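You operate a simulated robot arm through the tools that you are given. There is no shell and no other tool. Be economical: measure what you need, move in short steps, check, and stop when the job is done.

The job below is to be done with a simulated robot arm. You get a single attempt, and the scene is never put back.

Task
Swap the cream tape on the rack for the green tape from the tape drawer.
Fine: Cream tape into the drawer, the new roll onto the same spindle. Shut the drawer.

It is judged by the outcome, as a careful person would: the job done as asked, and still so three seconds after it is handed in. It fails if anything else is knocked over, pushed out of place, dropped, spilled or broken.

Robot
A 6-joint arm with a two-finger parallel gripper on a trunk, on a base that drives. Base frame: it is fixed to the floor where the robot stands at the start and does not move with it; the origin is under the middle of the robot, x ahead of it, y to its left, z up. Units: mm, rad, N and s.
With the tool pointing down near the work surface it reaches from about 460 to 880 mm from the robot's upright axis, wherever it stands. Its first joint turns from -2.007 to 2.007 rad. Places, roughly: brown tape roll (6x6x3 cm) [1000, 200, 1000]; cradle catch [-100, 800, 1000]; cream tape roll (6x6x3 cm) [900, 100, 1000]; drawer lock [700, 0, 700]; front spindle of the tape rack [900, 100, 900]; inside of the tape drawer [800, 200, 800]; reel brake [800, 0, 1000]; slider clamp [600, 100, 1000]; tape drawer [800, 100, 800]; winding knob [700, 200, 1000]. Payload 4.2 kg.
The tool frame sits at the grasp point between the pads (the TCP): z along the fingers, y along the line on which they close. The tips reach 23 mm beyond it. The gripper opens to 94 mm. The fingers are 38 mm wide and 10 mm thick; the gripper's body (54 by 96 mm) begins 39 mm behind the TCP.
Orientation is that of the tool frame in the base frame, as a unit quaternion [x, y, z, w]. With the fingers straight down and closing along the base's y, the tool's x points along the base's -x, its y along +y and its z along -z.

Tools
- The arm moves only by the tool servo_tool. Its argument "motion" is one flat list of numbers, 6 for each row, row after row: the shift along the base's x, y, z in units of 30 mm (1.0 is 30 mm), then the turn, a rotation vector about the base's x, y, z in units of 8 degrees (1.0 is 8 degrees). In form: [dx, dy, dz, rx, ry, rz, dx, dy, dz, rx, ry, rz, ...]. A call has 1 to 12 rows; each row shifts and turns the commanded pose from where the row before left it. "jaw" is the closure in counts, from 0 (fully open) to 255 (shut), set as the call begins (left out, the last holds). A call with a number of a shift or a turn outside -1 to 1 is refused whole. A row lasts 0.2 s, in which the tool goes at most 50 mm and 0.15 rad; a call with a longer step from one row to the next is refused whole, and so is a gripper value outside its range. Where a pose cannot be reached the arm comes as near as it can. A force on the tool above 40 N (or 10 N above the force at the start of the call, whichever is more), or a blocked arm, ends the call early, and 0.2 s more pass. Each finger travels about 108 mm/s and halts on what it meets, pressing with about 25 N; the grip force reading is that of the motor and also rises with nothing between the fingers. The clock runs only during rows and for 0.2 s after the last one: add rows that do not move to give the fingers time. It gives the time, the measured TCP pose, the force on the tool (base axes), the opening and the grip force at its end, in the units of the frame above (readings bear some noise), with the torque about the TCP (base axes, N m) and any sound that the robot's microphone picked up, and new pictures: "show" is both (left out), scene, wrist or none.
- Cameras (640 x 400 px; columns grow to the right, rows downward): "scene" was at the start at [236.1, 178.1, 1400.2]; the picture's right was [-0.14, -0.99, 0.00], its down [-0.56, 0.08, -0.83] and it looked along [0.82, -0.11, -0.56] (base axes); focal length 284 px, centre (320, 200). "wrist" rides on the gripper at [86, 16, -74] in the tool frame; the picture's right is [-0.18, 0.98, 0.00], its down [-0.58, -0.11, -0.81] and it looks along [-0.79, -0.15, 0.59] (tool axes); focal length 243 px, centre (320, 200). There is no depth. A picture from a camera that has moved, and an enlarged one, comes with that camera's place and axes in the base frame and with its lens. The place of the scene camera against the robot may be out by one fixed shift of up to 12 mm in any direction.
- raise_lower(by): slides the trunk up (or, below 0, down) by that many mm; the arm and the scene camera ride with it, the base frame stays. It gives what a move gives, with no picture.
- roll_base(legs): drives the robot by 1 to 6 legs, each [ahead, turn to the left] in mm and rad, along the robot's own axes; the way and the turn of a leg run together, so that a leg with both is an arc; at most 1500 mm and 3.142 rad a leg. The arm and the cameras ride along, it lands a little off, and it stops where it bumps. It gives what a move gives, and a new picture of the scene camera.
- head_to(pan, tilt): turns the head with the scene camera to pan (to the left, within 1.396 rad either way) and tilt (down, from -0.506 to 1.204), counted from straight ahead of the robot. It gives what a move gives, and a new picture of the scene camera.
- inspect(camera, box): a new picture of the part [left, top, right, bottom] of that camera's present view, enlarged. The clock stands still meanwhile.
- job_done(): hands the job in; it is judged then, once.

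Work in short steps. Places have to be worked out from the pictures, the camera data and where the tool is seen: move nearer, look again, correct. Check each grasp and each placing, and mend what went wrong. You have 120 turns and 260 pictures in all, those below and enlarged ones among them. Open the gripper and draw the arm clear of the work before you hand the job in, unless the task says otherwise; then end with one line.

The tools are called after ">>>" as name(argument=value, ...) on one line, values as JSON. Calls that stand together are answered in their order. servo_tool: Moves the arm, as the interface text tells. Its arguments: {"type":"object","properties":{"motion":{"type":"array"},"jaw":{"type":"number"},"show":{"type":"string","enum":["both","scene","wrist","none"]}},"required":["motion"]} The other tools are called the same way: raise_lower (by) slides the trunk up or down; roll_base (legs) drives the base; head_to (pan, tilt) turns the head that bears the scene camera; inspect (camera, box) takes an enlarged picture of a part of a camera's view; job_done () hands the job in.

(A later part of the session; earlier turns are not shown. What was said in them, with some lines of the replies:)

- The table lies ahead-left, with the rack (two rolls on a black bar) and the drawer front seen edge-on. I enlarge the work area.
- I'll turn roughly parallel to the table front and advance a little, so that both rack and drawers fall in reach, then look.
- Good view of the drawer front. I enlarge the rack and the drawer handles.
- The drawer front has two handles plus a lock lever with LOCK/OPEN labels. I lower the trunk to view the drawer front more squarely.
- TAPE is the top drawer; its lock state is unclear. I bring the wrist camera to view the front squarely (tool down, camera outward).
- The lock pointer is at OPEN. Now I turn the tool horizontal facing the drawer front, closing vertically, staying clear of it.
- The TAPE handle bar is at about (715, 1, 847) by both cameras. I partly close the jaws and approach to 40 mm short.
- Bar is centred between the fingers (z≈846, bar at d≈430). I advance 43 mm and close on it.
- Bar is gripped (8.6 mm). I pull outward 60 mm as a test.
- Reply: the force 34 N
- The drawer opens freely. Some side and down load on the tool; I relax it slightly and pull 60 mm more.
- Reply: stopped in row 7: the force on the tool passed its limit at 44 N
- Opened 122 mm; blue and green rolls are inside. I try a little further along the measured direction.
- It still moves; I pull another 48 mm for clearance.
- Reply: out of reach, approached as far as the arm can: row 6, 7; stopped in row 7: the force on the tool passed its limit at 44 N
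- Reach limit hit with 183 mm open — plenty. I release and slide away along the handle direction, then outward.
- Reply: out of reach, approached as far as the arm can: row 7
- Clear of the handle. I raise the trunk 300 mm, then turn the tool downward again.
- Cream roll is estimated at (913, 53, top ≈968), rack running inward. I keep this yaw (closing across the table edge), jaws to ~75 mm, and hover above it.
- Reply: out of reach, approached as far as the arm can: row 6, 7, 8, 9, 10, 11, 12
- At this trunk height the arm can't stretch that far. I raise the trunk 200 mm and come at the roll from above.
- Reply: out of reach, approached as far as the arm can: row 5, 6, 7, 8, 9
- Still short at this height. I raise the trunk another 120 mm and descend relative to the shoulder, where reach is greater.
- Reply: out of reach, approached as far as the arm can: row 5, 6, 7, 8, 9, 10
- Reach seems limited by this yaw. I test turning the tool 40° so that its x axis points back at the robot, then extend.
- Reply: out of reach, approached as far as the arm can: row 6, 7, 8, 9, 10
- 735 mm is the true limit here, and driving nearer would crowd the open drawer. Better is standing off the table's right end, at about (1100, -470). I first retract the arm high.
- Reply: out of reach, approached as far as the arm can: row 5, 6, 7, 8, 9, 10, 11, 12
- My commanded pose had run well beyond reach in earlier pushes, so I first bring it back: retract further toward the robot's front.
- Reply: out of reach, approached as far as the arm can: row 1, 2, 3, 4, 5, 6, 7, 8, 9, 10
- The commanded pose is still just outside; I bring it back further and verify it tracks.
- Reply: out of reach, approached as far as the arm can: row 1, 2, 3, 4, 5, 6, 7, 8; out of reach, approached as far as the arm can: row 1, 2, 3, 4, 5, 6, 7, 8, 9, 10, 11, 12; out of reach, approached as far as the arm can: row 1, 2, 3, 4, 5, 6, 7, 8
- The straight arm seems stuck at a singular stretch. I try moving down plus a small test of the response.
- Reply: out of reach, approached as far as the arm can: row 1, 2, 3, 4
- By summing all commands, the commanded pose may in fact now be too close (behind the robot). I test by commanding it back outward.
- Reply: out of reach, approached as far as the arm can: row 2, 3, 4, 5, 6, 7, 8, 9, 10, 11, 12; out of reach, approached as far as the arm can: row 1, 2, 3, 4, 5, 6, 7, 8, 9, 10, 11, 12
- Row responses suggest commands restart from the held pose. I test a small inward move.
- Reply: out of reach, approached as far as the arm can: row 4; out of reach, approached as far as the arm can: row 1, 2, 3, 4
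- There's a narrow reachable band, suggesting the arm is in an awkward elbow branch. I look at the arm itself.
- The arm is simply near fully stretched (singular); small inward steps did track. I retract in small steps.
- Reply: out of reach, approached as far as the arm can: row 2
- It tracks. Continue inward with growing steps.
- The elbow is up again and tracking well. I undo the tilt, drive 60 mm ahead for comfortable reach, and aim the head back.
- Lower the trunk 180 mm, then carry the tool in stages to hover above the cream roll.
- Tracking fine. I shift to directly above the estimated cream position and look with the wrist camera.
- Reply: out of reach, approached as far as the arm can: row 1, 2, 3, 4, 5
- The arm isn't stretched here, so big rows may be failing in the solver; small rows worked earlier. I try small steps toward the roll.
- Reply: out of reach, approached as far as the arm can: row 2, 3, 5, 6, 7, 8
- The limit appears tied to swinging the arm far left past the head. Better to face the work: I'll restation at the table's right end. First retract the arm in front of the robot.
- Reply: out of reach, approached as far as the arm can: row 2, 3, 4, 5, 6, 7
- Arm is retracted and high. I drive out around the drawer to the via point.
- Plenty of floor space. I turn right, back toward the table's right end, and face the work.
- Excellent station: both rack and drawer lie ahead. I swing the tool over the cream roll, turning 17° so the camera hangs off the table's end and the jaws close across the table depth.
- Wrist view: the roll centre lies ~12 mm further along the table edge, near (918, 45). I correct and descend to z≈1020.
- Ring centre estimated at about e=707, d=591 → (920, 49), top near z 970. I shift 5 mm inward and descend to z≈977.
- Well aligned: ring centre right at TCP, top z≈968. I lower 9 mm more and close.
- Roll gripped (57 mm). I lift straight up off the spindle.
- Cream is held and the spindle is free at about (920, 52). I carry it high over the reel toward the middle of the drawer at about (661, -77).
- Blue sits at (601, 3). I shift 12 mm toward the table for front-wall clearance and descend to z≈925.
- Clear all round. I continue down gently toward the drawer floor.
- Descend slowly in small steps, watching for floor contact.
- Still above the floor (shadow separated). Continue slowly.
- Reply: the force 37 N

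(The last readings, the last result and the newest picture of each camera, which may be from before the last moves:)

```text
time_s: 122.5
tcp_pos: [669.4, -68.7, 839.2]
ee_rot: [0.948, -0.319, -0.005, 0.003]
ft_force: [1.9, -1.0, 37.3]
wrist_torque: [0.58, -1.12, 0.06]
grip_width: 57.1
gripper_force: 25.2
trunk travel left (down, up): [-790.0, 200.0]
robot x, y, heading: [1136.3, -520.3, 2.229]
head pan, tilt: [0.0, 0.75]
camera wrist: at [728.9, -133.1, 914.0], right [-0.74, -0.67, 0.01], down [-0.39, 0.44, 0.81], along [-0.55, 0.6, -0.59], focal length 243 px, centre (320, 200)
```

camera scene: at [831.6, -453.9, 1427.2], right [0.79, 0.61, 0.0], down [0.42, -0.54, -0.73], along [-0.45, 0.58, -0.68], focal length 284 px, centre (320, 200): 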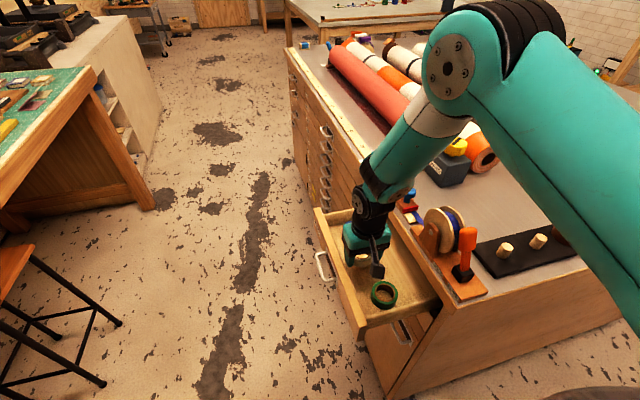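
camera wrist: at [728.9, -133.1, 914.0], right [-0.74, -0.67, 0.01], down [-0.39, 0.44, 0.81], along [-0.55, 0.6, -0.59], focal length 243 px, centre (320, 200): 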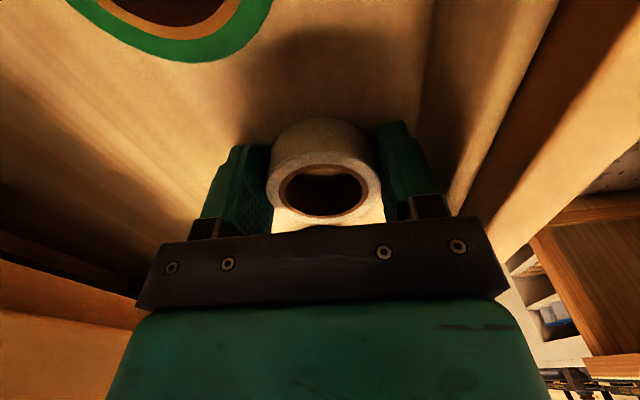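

Contact with the floor (37 N). I back off 1.5 mm and open the jaws modestly.

>>> servo_tool(motion=[0, 0, 0.05, 0, 0, 0, 0, 0, 0, 0, 0, 0], show="none")

>>> servo_tool(motion=[0, 0, 0, 0, 0, 0, 0, 0, 0, 0, 0, 0], jaw=65, show="none")

>>> servo_tool(motion=[0, 0, 0.3, 0, 0, 0, 0, 0, 0.5, 0, 0, 0, 0, 0, 0.8, 0, 0, 0, 0, 0, 1, 0, 0, 0, 0, 0, 1, 0, 0, 0, 0, 0, 1, 0, 0, 0], show="both")

```text
time_s: 123.1
tcp_pos: [668.1, -69.0, 839.8]
ee_rot: [0.948, -0.319, -0.004, 0.004]
ft_force: [1.6, 0.9, 39.7]
wrist_torque: [0.81, -0.93, 0.03]
grip_width: 57.0
gripper_force: 24.7
trunk travel left (down, up): [-790.0, 200.0]
robot x, y, heading: [1130.8, -518.6, 2.232]
head pan, tilt: [0.0, 0.75]
```

```text
time_s: 123.7
tcp_pos: [668.0, -70.1, 839.5]
ee_rot: [0.948, -0.319, -0.005, 0.005]
ft_force: [-0.4, 2.5, 40.8]
wrist_torque: [0.63, -1.35, 0.08]
grip_width: 63.3
gripper_force: 0.0
trunk travel left (down, up): [-790.0, 200.0]
robot x, y, heading: [1132.7, -512.8, 2.233]
head pan, tilt: [0.0, 0.75]
```

```text
time_s: 125.1
tcp_pos: [666.5, -68.4, 976.5]
ee_rot: [0.948, -0.319, -0.002, 0.005]
ft_force: [0.3, -0.3, 0.0]
wrist_torque: [0.0, 0.02, -0.03]
grip_width: 70.1
gripper_force: 0.0
trunk travel left (down, up): [-790.0, 200.0]
robot x, y, heading: [1133.7, -513.8, 2.236]
head pan, tilt: [0.0, 0.75]
camera scene: at [831.4, -453.7, 1427.1], right [0.79, 0.61, 0.0], down [0.42, -0.54, -0.73], along [-0.45, 0.58, -0.68], focal length 284 px, centre (320, 200)
camera wrist: at [727.3, -131.9, 1051.5], right [-0.74, -0.67, 0.01], down [-0.39, 0.44, 0.81], along [-0.55, 0.59, -0.59], focal length 243 px, centre (320, 200)
```

scene: 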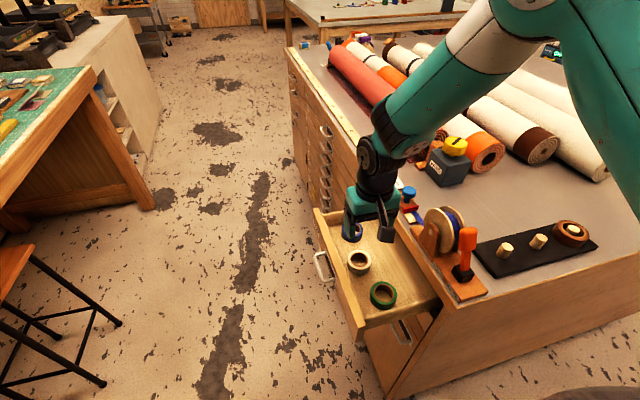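
wrist: 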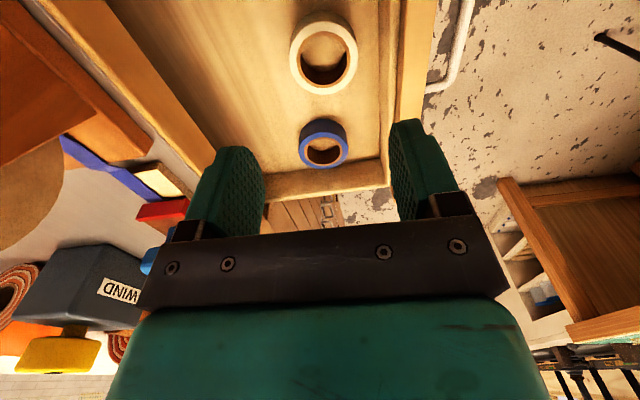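

Cream lies flat in the drawer beside blue. Green is at about (755, -112); I move above it.

>>> servo_tool(motion=[0.75, -0.37, 0, 0, 0, 0, 0.75, -0.37, 0, 0, 0, 0, 0.75, -0.37, 0, 0, 0, 0, 0.72, -0.36, 0, 0, 0, 0, 0, 0, 0, 0, 0, 0], jaw=51)

```text
time_s: 126.3
tcp_pos: [757.0, -111.9, 975.4]
ee_rot: [0.948, -0.319, -0.004, 0.005]
ft_force: [-0.6, -0.3, -0.7]
wrist_torque: [-0.02, -0.01, -0.02]
grip_width: 75.4
gripper_force: 0.1
trunk travel left (down, up): [-790.0, 200.0]
robot x, y, heading: [1133.8, -512.8, 2.235]
head pan, tilt: [0.0, 0.75]
camera scene: at [831.6, -453.9, 1427.2], right [0.79, 0.61, 0.0], down [0.42, -0.54, -0.73], along [-0.45, 0.58, -0.68], focal length 284 px, centre (320, 200)
camera wrist: at [817.3, -176.0, 1050.3], right [-0.74, -0.67, 0.01], down [-0.39, 0.44, 0.81], along [-0.55, 0.59, -0.59], focal length 243 px, centre (320, 200)
```

scene: 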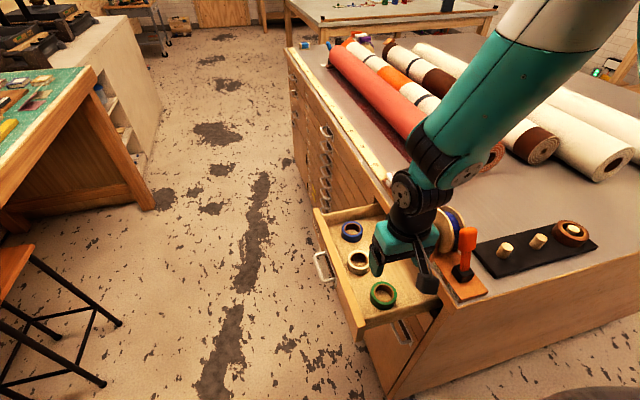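
wrist: 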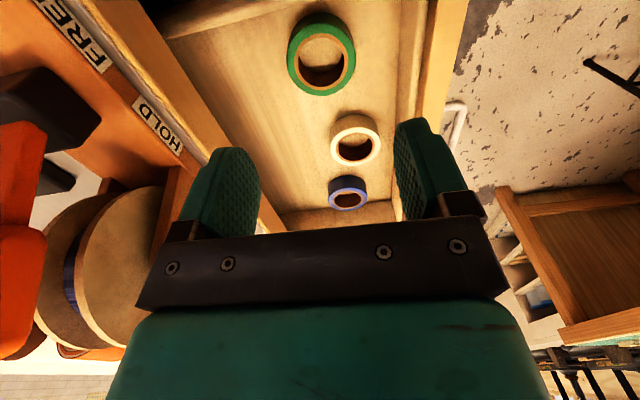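

Green is almost exactly below the TCP. Descend to z≈890 and recheck.

>>> servo_tool(motion=[-0.03, 0.02, -0.8, 0, 0, 0, -0.03, 0.02, -0.8, 0, 0, 0, 0, 0, -0.7, 0, 0, 0, 0, 0, -0.5, 0, 0, 0])

```text
time_s: 127.3
tcp_pos: [755.5, -112.8, 890.7]
ee_rot: [0.948, -0.319, -0.003, 0.005]
ft_force: [0.1, -0.1, 0.5]
wrist_torque: [0.04, 0.03, -0.02]
grip_width: 75.1
gripper_force: 0.0
trunk travel left (down, up): [-790.0, 200.0]
robot x, y, heading: [1136.6, -514.6, 2.235]
head pan, tilt: [0.0, 0.75]
camera scene: at [831.8, -454.0, 1427.3], right [0.79, 0.61, 0.0], down [0.42, -0.54, -0.73], along [-0.45, 0.58, -0.68], focal length 284 px, centre (320, 200)
camera wrist: at [816.0, -175.8, 966.8], right [-0.74, -0.67, 0.01], down [-0.39, 0.44, 0.81], along [-0.55, 0.59, -0.59], focal length 243 px, centre (320, 200)
```

scene: 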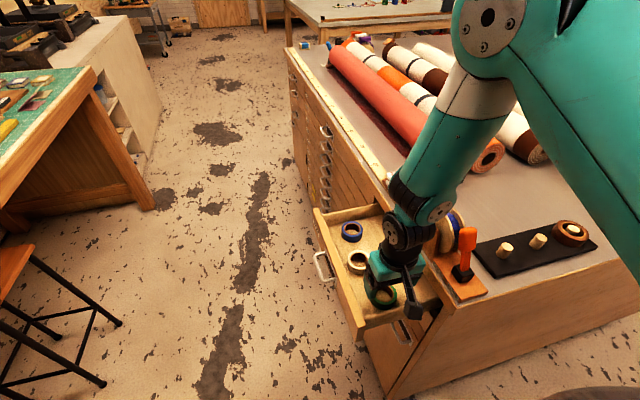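
wrist: 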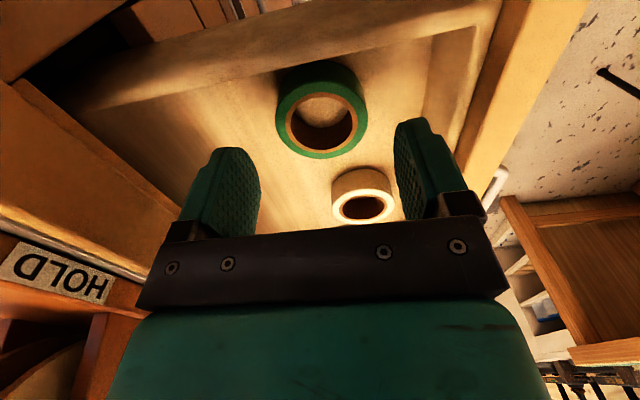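

Perfectly centred. Descend to z≈846 and close.

>>> servo_tool(motion=[0, 0, -0.5, 0, 0, 0, 0, 0, -0.5, 0, 0, 0, 0, 0, -0.3, 0, 0, 0, 0, 0, -0.2, 0, 0, 0], show="both")

>>> servo_tool(motion=[0, 0, 0, 0, 0, 0, 0, 0, 0, 0, 0, 0, 0, 0, 0, 0, 0, 0], jaw=150, show="wrist")

```text
time_s: 128.3
tcp_pos: [754.9, -112.6, 847.1]
ee_rot: [0.948, -0.32, -0.003, 0.005]
ft_force: [0.5, -0.2, -0.3]
wrist_torque: [0.0, -0.01, -0.01]
grip_width: 75.3
gripper_force: 0.0
trunk travel left (down, up): [-790.0, 200.0]
robot x, y, heading: [1132.6, -516.6, 2.241]
head pan, tilt: [0.0, 0.75]
camera scene: at [831.7, -454.0, 1427.3], right [0.79, 0.61, 0.0], down [0.42, -0.54, -0.73], along [-0.45, 0.58, -0.68], focal length 284 px, centre (320, 200)
camera wrist: at [814.9, -176.2, 922.1], right [-0.74, -0.67, 0.01], down [-0.39, 0.44, 0.81], along [-0.55, 0.59, -0.59], focal length 243 px, centre (320, 200)
```

scene: 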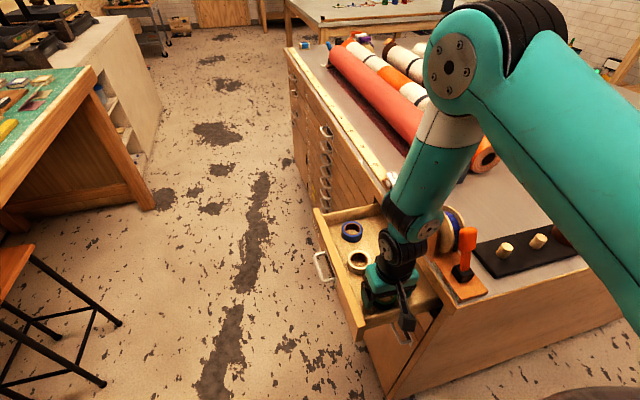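
wrist: 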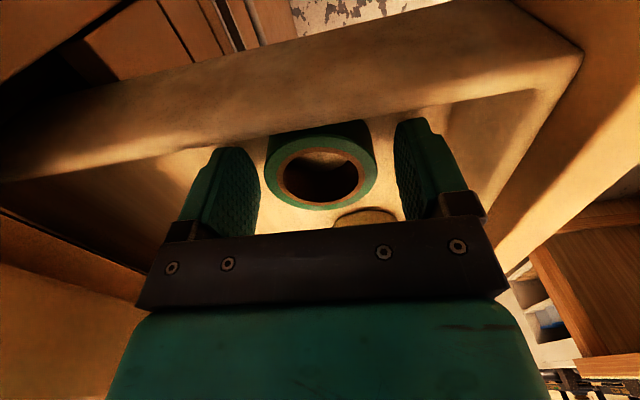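

```text
time_s: 129.1
tcp_pos: [754.0, -112.0, 847.8]
ee_rot: [0.948, -0.319, -0.002, 0.005]
ft_force: [-0.7, -0.5, 0.1]
wrist_torque: [-0.02, 0.0, 0.01]
grip_width: 56.0
gripper_force: 25.6
trunk travel left (down, up): [-790.0, 200.0]
robot x, y, heading: [1135.1, -512.6, 2.231]
head pan, tilt: [0.0, 0.75]
camera wrist: at [814.9, -176.1, 922.2], right [-0.74, -0.67, 0.01], down [-0.39, 0.44, 0.81], along [-0.55, 0.59, -0.59], focal length 243 px, centre (320, 200)
```

wrist: 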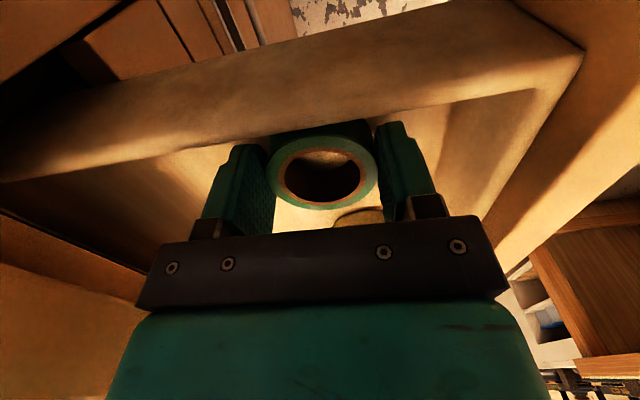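

Green gripped (56 mm). Lift straight up to z≈1130.

>>> servo_tool(motion=[0, 0, 0.5, 0, 0, 0, 0, 0, 0.9, 0, 0, 0, 0, 0, 1, 0, 0, 0, 0, 0, 1, 0, 0, 0, 0, 0, 1, 0, 0, 0, 0, 0, 1, 0, 0, 0, 0, 0, 1, 0, 0, 0, 0, 0, 1, 0, 0, 0, 0, 0, 1, 0, 0, 0, 0, 0, 1, 0, 0, 0], show="scene")

>>> servo_tool(motion=[0.69, 0.68, 0, 0, 0, 0, 0.69, 0.68, 0, 0, 0, 0, 0.69, 0.68, 0, 0, 0, 0, 0.69, 0.68, 0, 0, 0, 0, 0.69, 0.68, 0, 0, 0, 0, 0.69, 0.68, 0, 0, 0, 0, 0.69, 0.68, 0, 0, 0, 0, 0.69, 0.68, 0, 0, 0, 0, 0, 0, -0.7, 0, 0, 0])

```text
time_s: 131.3
tcp_pos: [757.0, -111.0, 1128.8]
ee_rot: [0.948, -0.319, -0.003, 0.005]
ft_force: [0.9, 0.4, -0.8]
wrist_torque: [0.02, -0.03, 0.0]
grip_width: 55.7
gripper_force: 24.9
trunk travel left (down, up): [-790.0, 200.0]
robot x, y, heading: [1130.7, -516.2, 2.232]
head pan, tilt: [0.0, 0.75]
camera scene: at [831.4, -453.7, 1427.1], right [0.79, 0.61, 0.0], down [0.42, -0.54, -0.73], along [-0.45, 0.58, -0.68], focal length 284 px, centre (320, 200)
```

scene: 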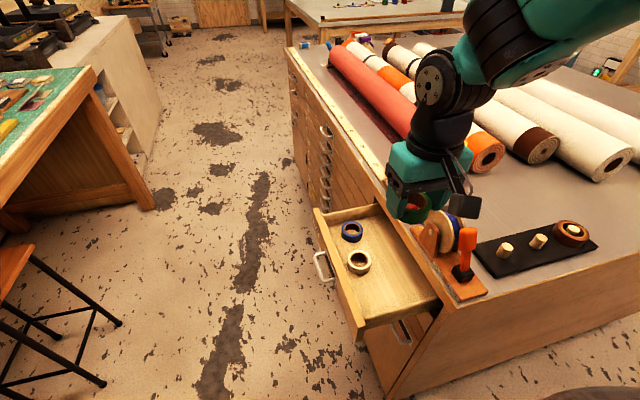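

```text
time_s: 133.3
tcp_pos: [921.4, 51.5, 1109.2]
ee_rot: [0.948, -0.319, -0.003, 0.004]
ft_force: [-0.1, 0.1, -0.8]
wrist_torque: [-0.01, -0.02, 0.0]
grip_width: 55.8
gripper_force: 24.9
trunk travel left (down, up): [-790.0, 200.0]
robot x, y, heading: [1133.6, -513.8, 2.227]
head pan, tilt: [0.0, 0.75]
camera scene: at [831.7, -454.1, 1427.3], right [0.79, 0.61, 0.0], down [0.42, -0.54, -0.73], along [-0.45, 0.58, -0.68], focal length 284 px, centre (320, 200)
camera wrist: at [981.6, -12.1, 1182.9], right [-0.74, -0.67, 0.01], down [-0.39, 0.44, 0.81], along [-0.55, 0.59, -0.59], focal length 243 px, centre (320, 200)
```

scene: 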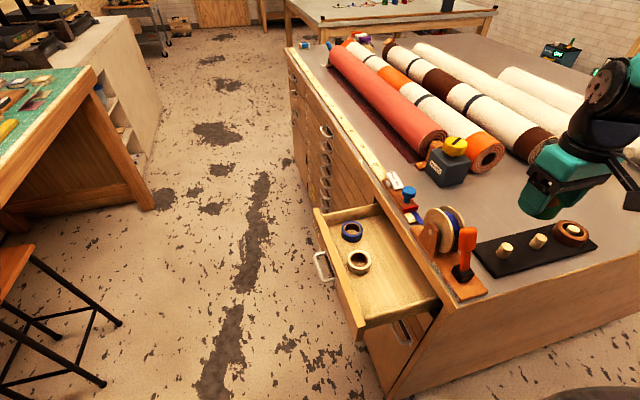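
wrist: 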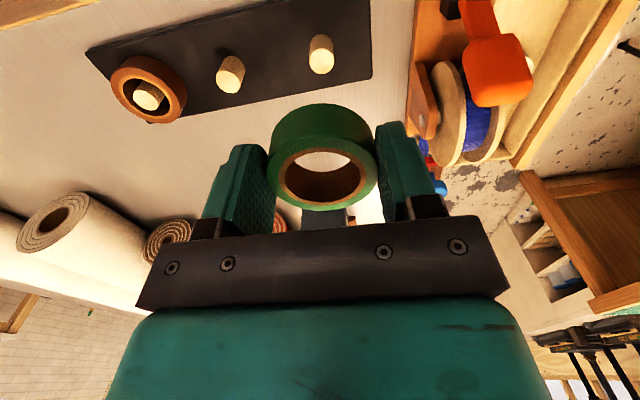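

Over the spindle. I descend to z≈1012 (roll just above the spindle top) and check.

>>> servo_tool(motion=[0, 0, -1, 0, 0, 0, 0, 0, -1, 0, 0, 0, 0, 0, -0.8, 0, 0, 0, 0, 0, -0.4, 0, 0, 0, 0, 0, 0, 0, 0, 0])

```text
time_s: 134.5
tcp_pos: [921.1, 51.3, 1010.5]
ee_rot: [0.948, -0.319, -0.003, 0.004]
ft_force: [0.0, 0.2, -1.6]
wrist_torque: [0.0, -0.02, -0.04]
grip_width: 55.6
gripper_force: 24.9
trunk travel left (down, up): [-790.0, 200.0]
robot x, y, heading: [1131.4, -515.8, 2.232]
head pan, tilt: [0.0, 0.75]
camera scene: at [831.7, -453.9, 1427.2], right [0.79, 0.61, 0.0], down [0.42, -0.54, -0.73], along [-0.45, 0.58, -0.68], focal length 284 px, centre (320, 200)
camera wrist: at [981.3, -11.6, 1086.7], right [-0.74, -0.67, 0.01], down [-0.39, 0.44, 0.81], along [-0.55, 0.59, -0.59], focal length 243 px, centre (320, 200)
```

scene: 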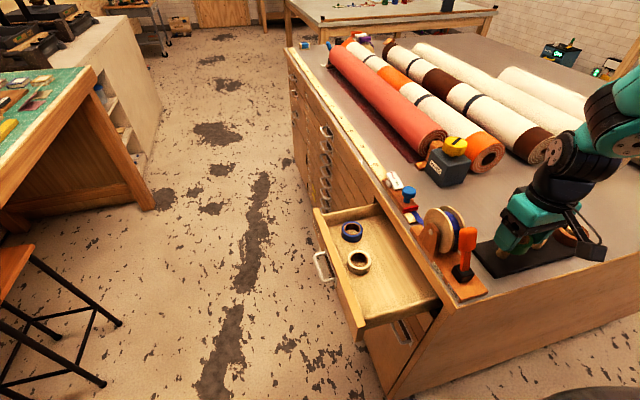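
wrist: 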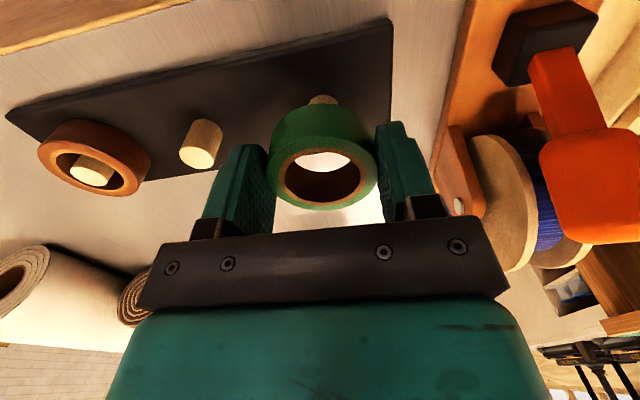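

Alignment matches the pose the cream left from. I lower slowly onto the spindle, watching forces.

>>> servo_tool(motion=[0, 0, -0.2, 0, 0, 0, 0, 0, -0.2, 0, 0, 0, 0, 0, -0.2, 0, 0, 0, 0, 0, -0.2, 0, 0, 0], show="wrist")

```text
time_s: 135.5
tcp_pos: [920.7, 52.1, 987.6]
ee_rot: [0.948, -0.318, -0.003, 0.004]
ft_force: [-0.4, -0.3, -0.3]
wrist_torque: [0.04, 0.0, 0.03]
grip_width: 55.8
gripper_force: 24.5
trunk travel left (down, up): [-790.0, 200.0]
robot x, y, heading: [1135.9, -517.3, 2.237]
head pan, tilt: [0.0, 0.75]
camera wrist: at [981.5, -12.4, 1062.7], right [-0.74, -0.67, 0.01], down [-0.39, 0.44, 0.81], along [-0.55, 0.59, -0.59], focal length 243 px, centre (320, 200)
```

wrist: 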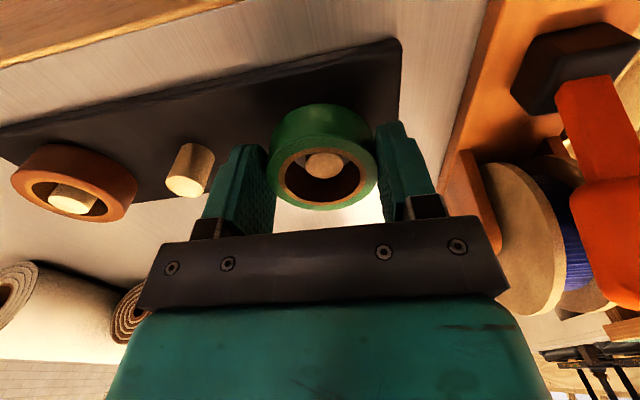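

Spindle tip now enters the bore. Continue down another ~18 mm.

>>> servo_tool(motion=[0, 0, -0.15, 0, 0, 0, 0, 0, -0.15, 0, 0, 0, 0, 0, -0.15, 0, 0, 0, 0, 0, -0.15, 0, 0, 0], show="wrist")

```text
time_s: 136.5
tcp_pos: [921.3, 51.7, 971.1]
ee_rot: [0.948, -0.319, -0.005, 0.002]
ft_force: [1.8, -1.8, 26.4]
wrist_torque: [0.29, -0.17, -0.2]
grip_width: 55.4
gripper_force: 25.4
trunk travel left (down, up): [-790.0, 200.0]
robot x, y, heading: [1132.0, -515.8, 2.232]
head pan, tilt: [0.0, 0.75]
camera wrist: at [981.1, -12.5, 1046.5], right [-0.74, -0.67, 0.01], down [-0.39, 0.44, 0.81], along [-0.55, 0.6, -0.59], focal length 243 px, centre (320, 200)
```

wrist: 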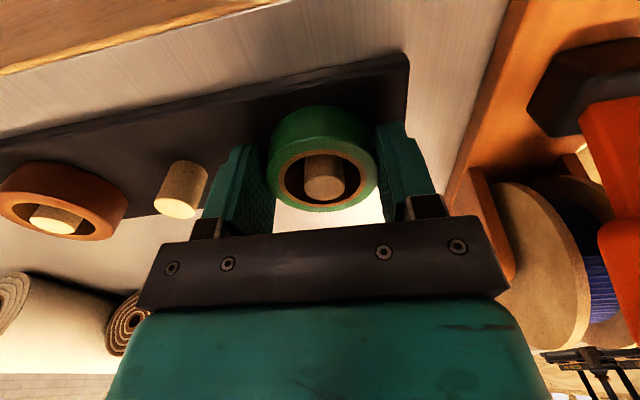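

Seated: contact force 26 N and spindle in the bore. Release and lift away.

>>> servo_tool(motion=[0, 0, 0.03, 0, 0, 0, 0, 0, 0, 0, 0, 0, 0, 0, 0, 0, 0, 0], jaw=56, show="none")

>>> servo_tool(motion=[0, 0, 0.3, 0, 0, 0, 0, 0, 0.6, 0, 0, 0, 0, 0, 1, 0, 0, 0, 0, 0, 1, 0, 0, 0, 0, 0, 1, 0, 0, 0, 0, 0, 1, 0, 0, 0])

```text
time_s: 137.3
tcp_pos: [920.5, 51.9, 971.1]
ee_rot: [0.948, -0.319, -0.002, 0.005]
ft_force: [0.7, 0.0, 0.1]
wrist_torque: [0.04, -0.01, 0.0]
grip_width: 73.3
gripper_force: 0.1
trunk travel left (down, up): [-790.0, 200.0]
robot x, y, heading: [1134.8, -520.3, 2.233]
head pan, tilt: [0.0, 0.75]
```

```text
time_s: 138.7
tcp_pos: [923.1, 49.3, 1117.4]
ee_rot: [0.948, -0.319, -0.003, 0.005]
ft_force: [0.4, 0.3, -0.5]
wrist_torque: [-0.02, 0.01, 0.01]
grip_width: 73.4
gripper_force: 0.0
trunk travel left (down, up): [-790.0, 200.0]
robot x, y, heading: [1134.2, -514.2, 2.229]
head pan, tilt: [0.0, 0.75]
camera scene: at [831.5, -453.6, 1427.2], right [0.79, 0.61, 0.0], down [0.42, -0.54, -0.73], along [-0.45, 0.58, -0.68], focal length 284 px, centre (320, 200)
camera wrist: at [983.3, -14.4, 1192.9], right [-0.74, -0.67, 0.01], down [-0.39, 0.44, 0.81], along [-0.55, 0.59, -0.59], focal length 243 px, centre (320, 200)
```

scene: 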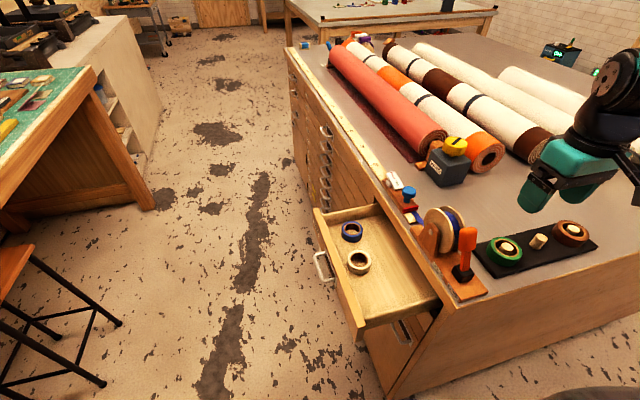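
wrist: 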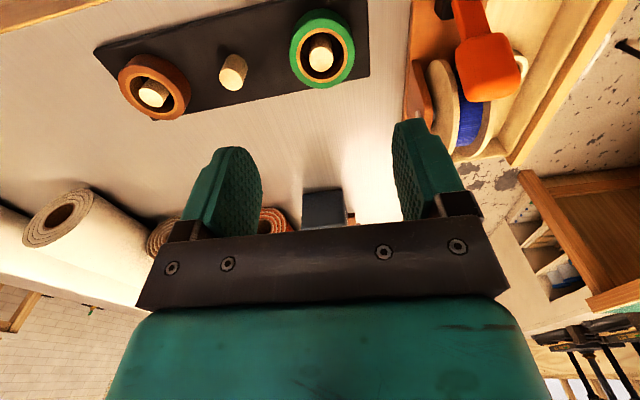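

Green is seated on the front spindle, cream in the drawer. Now to shut the drawer: I bring the closed gripper outside the drawer front, rotated -90° for table-edge clearance.

>>> servo_tool(motion=[-1, -0.65, 0, 0, 0, -0.94, -1, -0.65, 0, 0, 0, -0.94, -1, -0.65, 0, 0, 0, -0.94, -1, -0.65, 0, 0, 0, -0.94, -1, -0.65, 0, 0, 0, -0.94, -1, -0.65, 0, 0, 0, -0.94, -1, -0.65, 0, 0, 0, -0.94, -1, -0.65, 0, 0, 0, -0.94, -1, -0.65, 0, 0, 0, -0.94, -1, -0.65, 0, 0, 0, -0.94, -1, -0.65, 0, 0, 0, -0.94, -1, -0.65, 0, 0, 0, -0.94], jaw=255)

```text
time_s: 141.3
tcp_pos: [562.4, -182.4, 1117.0]
ee_rot: [-0.442, 0.897, 0.004, -0.001]
ft_force: [0.4, -0.1, 0.1]
wrist_torque: [0.0, 0.01, 0.0]
grip_width: 0.0
gripper_force: 24.7
trunk travel left (down, up): [-790.0, 200.0]
robot x, y, heading: [1135.0, -514.7, 2.23]
head pan, tilt: [0.0, 0.75]
camera scene: at [832.0, -453.7, 1427.3], right [0.79, 0.61, 0.0], down [0.42, -0.54, -0.73], along [-0.45, 0.58, -0.68], focal length 284 px, centre (320, 200)
camera wrist: at [498.2, -241.4, 1192.5], right [-0.67, 0.75, 0.01], down [0.45, 0.39, 0.81], along [0.6, 0.54, -0.59], focal length 243 px, centre (320, 200)
```

scene: 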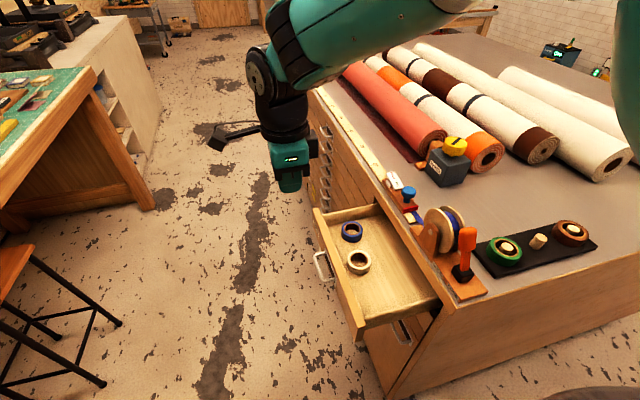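
wrist: 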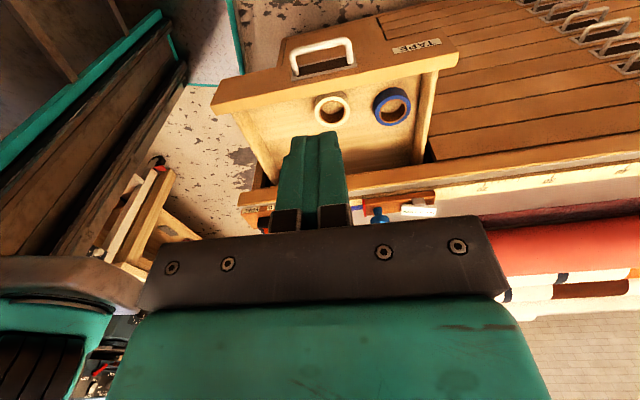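

The TCP is ~40 mm outside the handle bar. I descend to z≈850.

>>> servo_tool(motion=[0, 0, -1, 0, 0, 0, 0, 0, -1, 0, 0, 0, 0, 0, -1, 0, 0, 0, 0, 0, -1, 0, 0, 0, 0, 0, -1, 0, 0, 0, 0, 0, -1, 0, 0, 0, 0, 0, -1, 0, 0, 0, 0, 0, -1, 0, 0, 0, 0, 0, -0.9, 0, 0, 0])

```text
time_s: 143.3
tcp_pos: [562.6, -184.2, 853.2]
ee_rot: [-0.442, 0.897, 0.004, -0.002]
ft_force: [0.5, 0.5, 0.0]
wrist_torque: [-0.03, 0.03, 0.01]
grip_width: 0.1
gripper_force: 25.0
trunk travel left (down, up): [-790.0, 200.0]
robot x, y, heading: [1133.8, -517.3, 2.234]
head pan, tilt: [0.0, 0.75]
camera scene: at [831.8, -454.1, 1427.3], right [0.79, 0.61, 0.0], down [0.42, -0.54, -0.73], along [-0.45, 0.58, -0.68], focal length 284 px, centre (320, 200)
camera wrist: at [497.9, -241.9, 927.7], right [-0.67, 0.74, 0.01], down [0.45, 0.39, 0.81], along [0.6, 0.54, -0.59], focal length 243 px, centre (320, 200)
```

scene: 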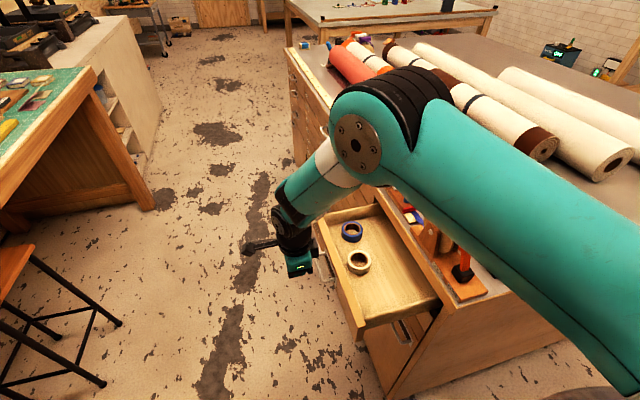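
wrist: 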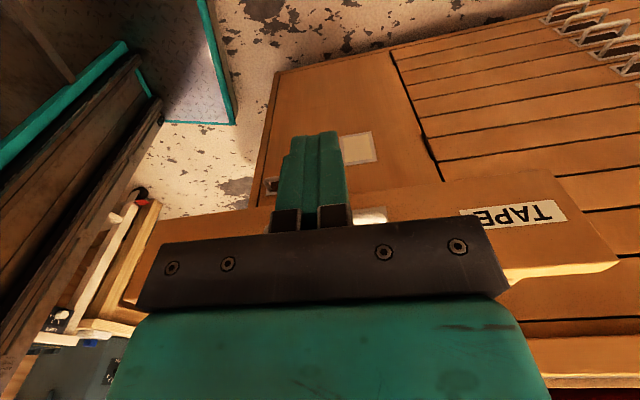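

I push inward along the measured slide direction, in stages.

>>> servo_tool(motion=[0.2, 0.27, 0, 0, 0, 0, 0.2, 0.27, 0, 0, 0, 0, 0.2, 0.27, 0, 0, 0, 0, 0.2, 0.27, 0, 0, 0, 0, 0.2, 0.27, 0, 0, 0, 0, 0.2, 0.27, 0, 0, 0, 0, 0.2, 0.27, 0, 0, 0, 0, 0.2, 0.27, 0, 0, 0, 0])

```text
time_s: 145.1
tcp_pos: [610.3, -117.4, 850.6]
ee_rot: [-0.443, 0.896, 0.005, 0.0]
ft_force: [0.0, 0.1, -0.2]
wrist_torque: [-0.02, -0.01, 0.01]
grip_width: 0.0
gripper_force: 24.9
trunk travel left (down, up): [-790.0, 200.0]
robot x, y, heading: [1130.5, -513.3, 2.228]
head pan, tilt: [0.0, 0.75]
camera scene: at [831.5, -454.1, 1427.2], right [0.79, 0.61, 0.0], down [0.42, -0.54, -0.73], along [-0.45, 0.58, -0.68], focal length 284 px, centre (320, 200)
camera wrist: at [545.2, -176.2, 925.9], right [-0.67, 0.74, 0.01], down [0.44, 0.39, 0.81], along [0.6, 0.54, -0.59], focal length 243 px, centre (320, 200)
```

scene: 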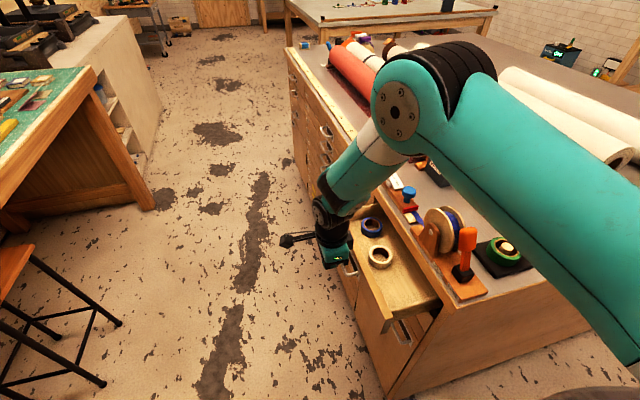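
wrist: 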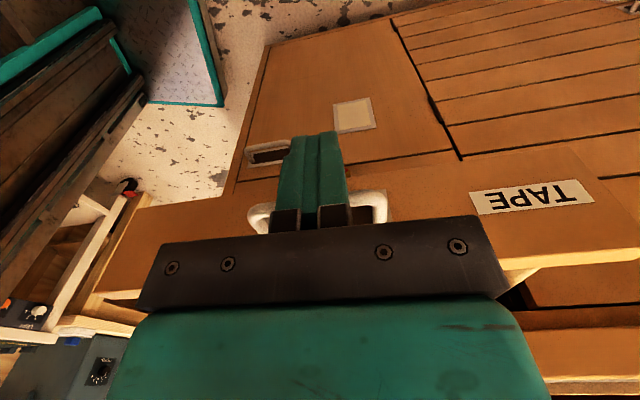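

Drawer slides in smoothly with rolls in place. Continue 90 mm.

>>> servo_tool(motion=[0.2, 0.27, 0, 0, 0, 0, 0.2, 0.27, 0, 0, 0, 0, 0.2, 0.27, 0, 0, 0, 0, 0.2, 0.27, 0, 0, 0, 0, 0.2, 0.27, 0, 0, 0, 0, 0.2, 0.27, 0, 0, 0, 0, 0.2, 0.27, 0, 0, 0, 0, 0.2, 0.27, 0, 0, 0, 0, 0.2, 0.27, 0, 0, 0, 0])

```text
time_s: 147.1
tcp_pos: [663.1, -44.3, 851.8]
ee_rot: [-0.443, 0.896, 0.005, -0.002]
ft_force: [-0.2, -0.1, -0.7]
wrist_torque: [-0.01, 0.0, 0.02]
grip_width: 0.3
gripper_force: 24.8
trunk travel left (down, up): [-790.0, 200.0]
robot x, y, heading: [1133.8, -516.7, 2.232]
head pan, tilt: [0.0, 0.75]
camera scene: at [831.5, -454.0, 1427.2], right [0.79, 0.61, 0.0], down [0.42, -0.54, -0.73], along [-0.45, 0.58, -0.68], focal length 284 px, centre (320, 200)
camera wrist: at [598.8, -103.0, 926.9], right [-0.67, 0.74, 0.01], down [0.44, 0.39, 0.81], along [0.6, 0.54, -0.59], focal length 243 px, centre (320, 200)
```

scene: 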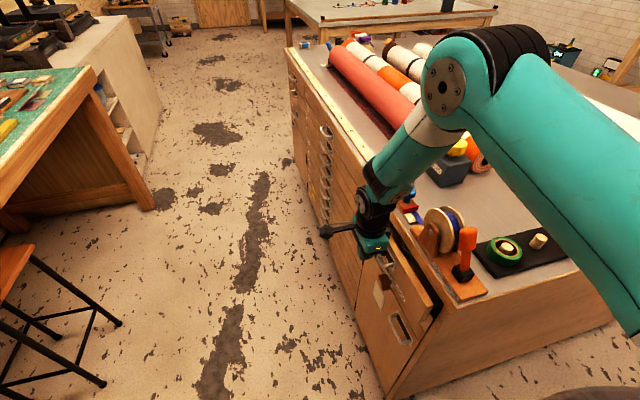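
wrist: 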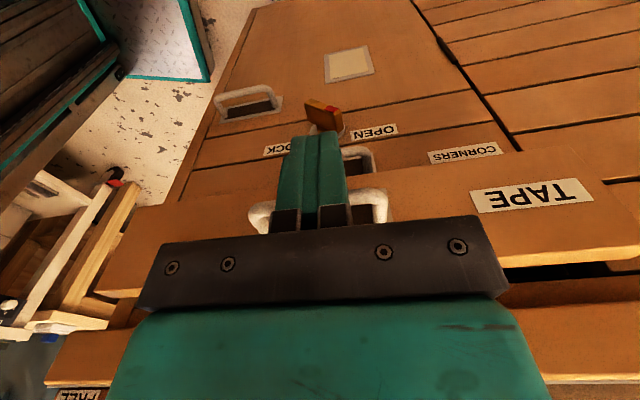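

About 37 mm remain. I check clearance of the wrist to the knob and reel first.

>>> inspect(camera="scene", box=[310, 130, 490, 300])

```text
2.35 times, centred on (400, 215) of scene
camera zoom: at [831.5, -454.0, 1427.2], right [0.79, 0.61, 0.0], down [0.42, -0.54, -0.73], along [-0.45, 0.58, -0.68], focal length 668 px, centre (132, 165)
```

zoom: 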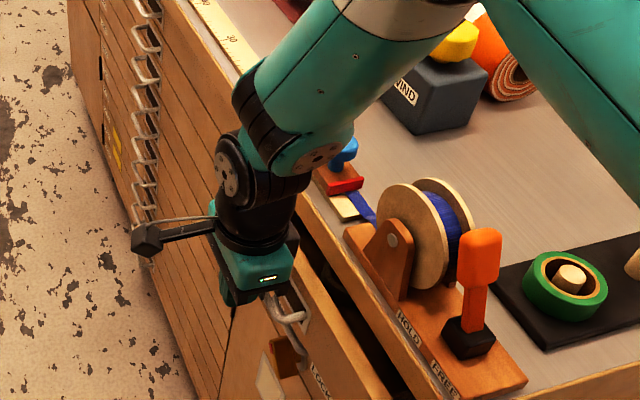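

The forearm end could come close to the blue knob on the last stretch. I back off slightly and tilt the tool 24° so the wrist leans away from the table, then finish the push.

>>> servo_tool(motion=[-0.16, -0.21, 0, 0, 0, 0, 0, 0, 0, 0.8, -0.6, 0, 0, 0, 0, 0.8, -0.6, 0, 0, 0, 0, 0.8, -0.6, 0, 0, 0, 0, 0, 0, 0])

```text
time_s: 148.3
tcp_pos: [657.7, -50.4, 850.7]
ee_rot: [-0.433, 0.877, 0.098, 0.185]
ft_force: [-0.8, 0.2, 0.4]
wrist_torque: [-0.03, -0.01, 0.02]
grip_width: 0.1
gripper_force: 24.5
trunk travel left (down, up): [-790.0, 200.0]
robot x, y, heading: [1132.8, -513.7, 2.232]
head pan, tilt: [0.0, 0.75]
camera scene: at [831.6, -453.9, 1427.2], right [0.79, 0.61, 0.0], down [0.42, -0.54, -0.73], along [-0.45, 0.58, -0.68], focal length 284 px, centre (320, 200)
camera wrist: at [579.6, -127.7, 883.7], right [-0.68, 0.73, 0.09], down [0.22, 0.09, 0.97], along [0.7, 0.68, -0.22], focal length 243 px, centre (320, 200)
```

scene: 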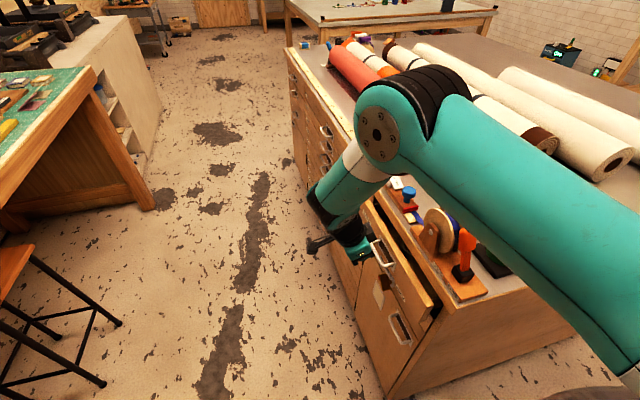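
wrist: 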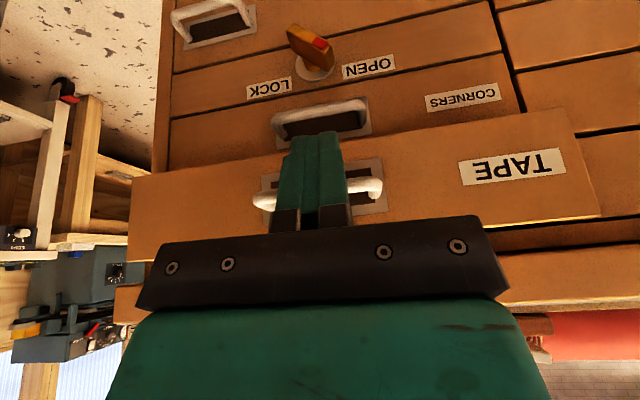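

Wrist is well clear now. Push the remaining ~50 mm until it seats.

>>> servo_tool(motion=[0.2, 0.27, 0, 0, 0, 0, 0.2, 0.27, 0, 0, 0, 0, 0.2, 0.27, 0, 0, 0, 0, 0.15, 0.2, 0, 0, 0, 0])

```text
time_s: 149.3
tcp_pos: [680.6, -21.6, 851.6]
ee_rot: [-0.434, 0.876, 0.099, 0.185]
ft_force: [1.1, 0.3, -0.1]
wrist_torque: [0.02, 0.02, 0.02]
grip_width: 0.0
gripper_force: 24.9
trunk travel left (down, up): [-790.0, 200.0]
robot x, y, heading: [1135.6, -515.2, 2.235]
head pan, tilt: [0.0, 0.75]
camera scene: at [831.6, -454.1, 1427.2], right [0.79, 0.61, 0.0], down [0.42, -0.54, -0.73], along [-0.45, 0.58, -0.68], focal length 284 px, centre (320, 200)
camera wrist: at [603.1, -97.8, 884.1], right [-0.68, 0.73, 0.09], down [0.22, 0.09, 0.97], along [0.7, 0.68, -0.22], focal length 243 px, centre (320, 200)
```

scene: 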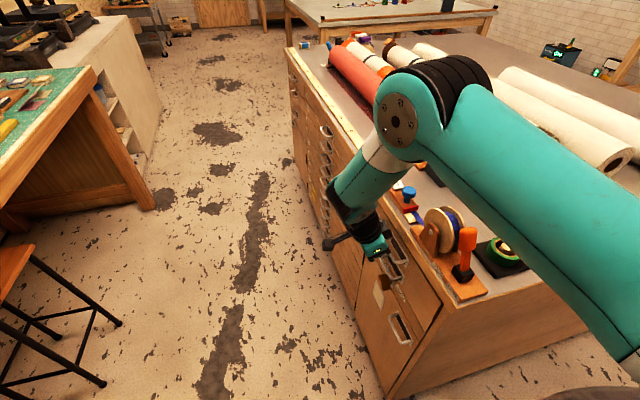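
wrist: 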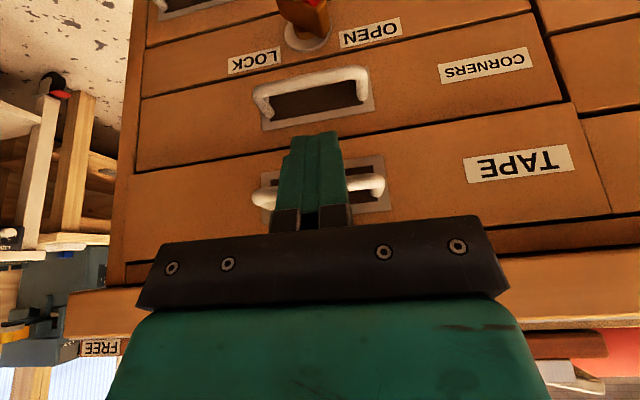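

Nearly flush. I push on in small steps until it stops.

>>> servo_tool(motion=[0.08, 0.107, 0, 0, 0, 0, 0.08, 0.107, 0, 0, 0, 0, 0.08, 0.107, 0, 0, 0, 0, 0.08, 0.107, 0, 0, 0, 0, 0.08, 0.107, 0, 0, 0, 0])

```text
time_s: 150.2
tcp_pos: [684.3, -16.4, 850.6]
ee_rot: [-0.44, 0.874, 0.096, 0.181]
ft_force: [-2.2, -4.4, -0.1]
wrist_torque: [-0.04, 0.0, 0.0]
grip_width: 0.2
gripper_force: 25.1
trunk travel left (down, up): [-790.0, 200.0]
robot x, y, heading: [1133.7, -515.3, 2.238]
head pan, tilt: [0.0, 0.75]
stopped in row 4: the force on the tool passed its limit at 45 N (the readings are from after the stop); the commanded pose is now the measured one
camera scene: at [831.2, -455.4, 1427.2], right [0.79, 0.62, 0.0], down [0.42, -0.54, -0.73], along [-0.45, 0.58, -0.68], focal length 284 px, centre (320, 200)
camera wrist: at [607.8, -93.5, 884.9], right [-0.69, 0.72, 0.08], down [0.22, 0.1, 0.97], along [0.69, 0.69, -0.23], focal length 243 px, centre (320, 200)
```

scene: 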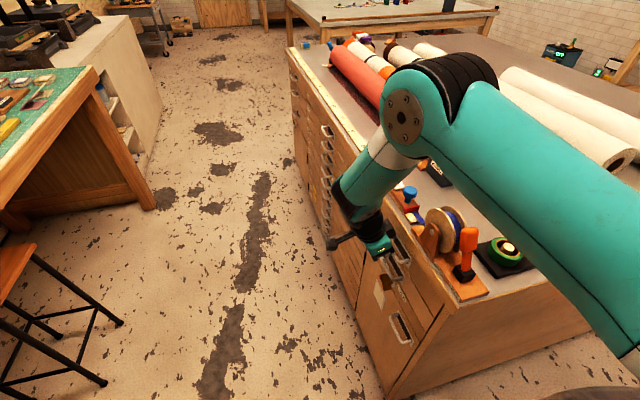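
wrist: 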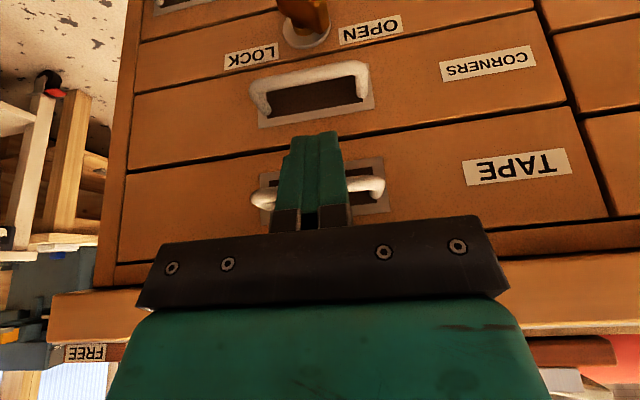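

Drawer hit its stop (at the expected position). I back straight out, then check.

>>> servo_tool(motion=[-0.3, -0.4, 0, 0, 0, 0, -0.4, -0.53, 0, 0, 0, 0, -0.5, -0.67, 0, 0, 0, 0, -0.5, -0.67, 0, 0, 0, 0, -0.5, -0.67, 0, 0, 0, 0, -0.5, -0.67, 0, 0, 0, 0, -0.5, -0.67, 0, -0.8, 0.6, 0, -0.5, -0.67, 0, -0.8, 0.6, 0, 0, 0, 0, -0.8, 0.6, 0], jaw=60)

```text
time_s: 152.2
tcp_pos: [574.8, -164.0, 850.6]
ee_rot: [-0.448, 0.894, 0.002, -0.007]
ft_force: [-0.4, -0.8, 0.7]
wrist_torque: [0.03, -0.04, -0.02]
grip_width: 72.0
gripper_force: 0.1
trunk travel left (down, up): [-790.0, 200.0]
robot x, y, heading: [1135.8, -514.6, 2.235]
head pan, tilt: [0.0, 0.75]
camera scene: at [831.4, -455.3, 1427.2], right [0.79, 0.62, 0.0], down [0.42, -0.54, -0.73], along [-0.45, 0.58, -0.68], focal length 284 px, centre (320, 200)
camera wrist: at [511.3, -223.2, 926.0], right [-0.68, 0.74, 0.01], down [0.45, 0.4, 0.8], along [0.58, 0.55, -0.6], focal length 243 px, centre (320, 200)
```

scene: 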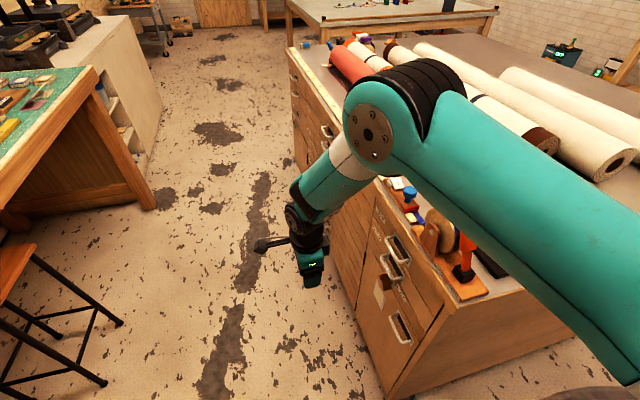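
wrist: 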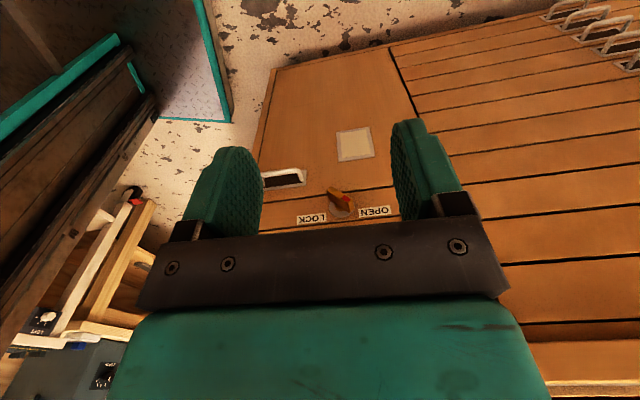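

Clear of the drawer. I raise the arm straight up in the open floor area and take a last look at the whole scene.

>>> servo_tool(motion=[-0.3, -0.4, 1, 0, 0, 0, -0.3, -0.4, 1, 0, 0, 0, 0, 0, 1, 0, 0, 0, 0, 0, 1, 0, 0, 0, 0, 0, 1, 0, 0, 0, 0, 0, 1, 0, 0, 0, 0, 0, 1, 0, 0, 0, 0, 0, 1, 0, 0, 0, 0, 0, 1, 0, 0, 0, 0, 0, 1, 0, 0, 0], show="scene")

>>> inspect(camera="scene", box=[330, 170, 610, 345])

```text
time_s: 154.4
tcp_pos: [556.4, -189.3, 1148.3]
ee_rot: [-0.448, 0.894, 0.002, -0.006]
ft_force: [-0.5, -0.4, -0.2]
wrist_torque: [-0.03, -0.02, -0.01]
grip_width: 72.1
gripper_force: 0.1
trunk travel left (down, up): [-790.0, 200.0]
robot x, y, heading: [1132.6, -512.7, 2.235]
head pan, tilt: [0.0, 0.75]
camera scene: at [831.3, -454.8, 1427.1], right [0.79, 0.62, 0.0], down [0.42, -0.54, -0.73], along [-0.45, 0.58, -0.68], focal length 284 px, centre (320, 200)
```

scene: 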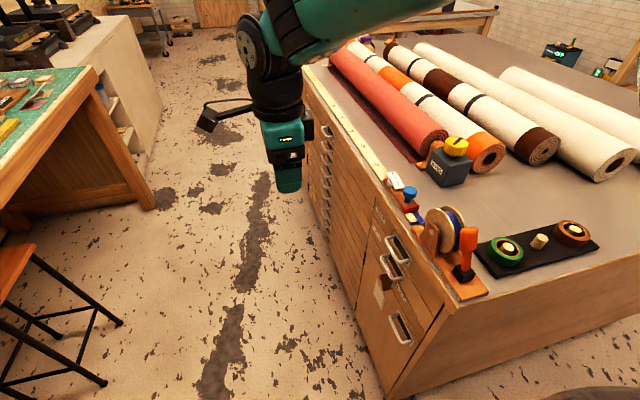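

```text
2.29 times, centred on (470, 258) of scene
camera zoom: at [831.3, -454.8, 1427.1], right [0.79, 0.62, 0.0], down [0.42, -0.54, -0.73], along [-0.45, 0.58, -0.68], focal length 649 px, centre (-23, 69)
```

zoom: 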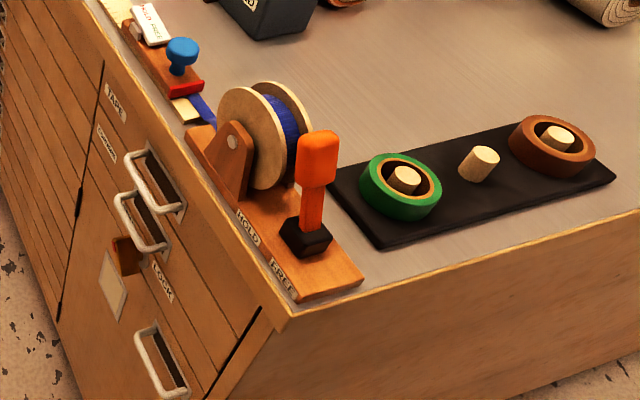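

Green is flat on the front spindle, the drawer is flush with the cream inside, and nothing else has moved. I hand in.

>>> job_done()

```text
The job is handed in.
```

The cream tape is in the tape drawer, the green tape is seated on the front spindle where the cream one was, and the drawer is shut.
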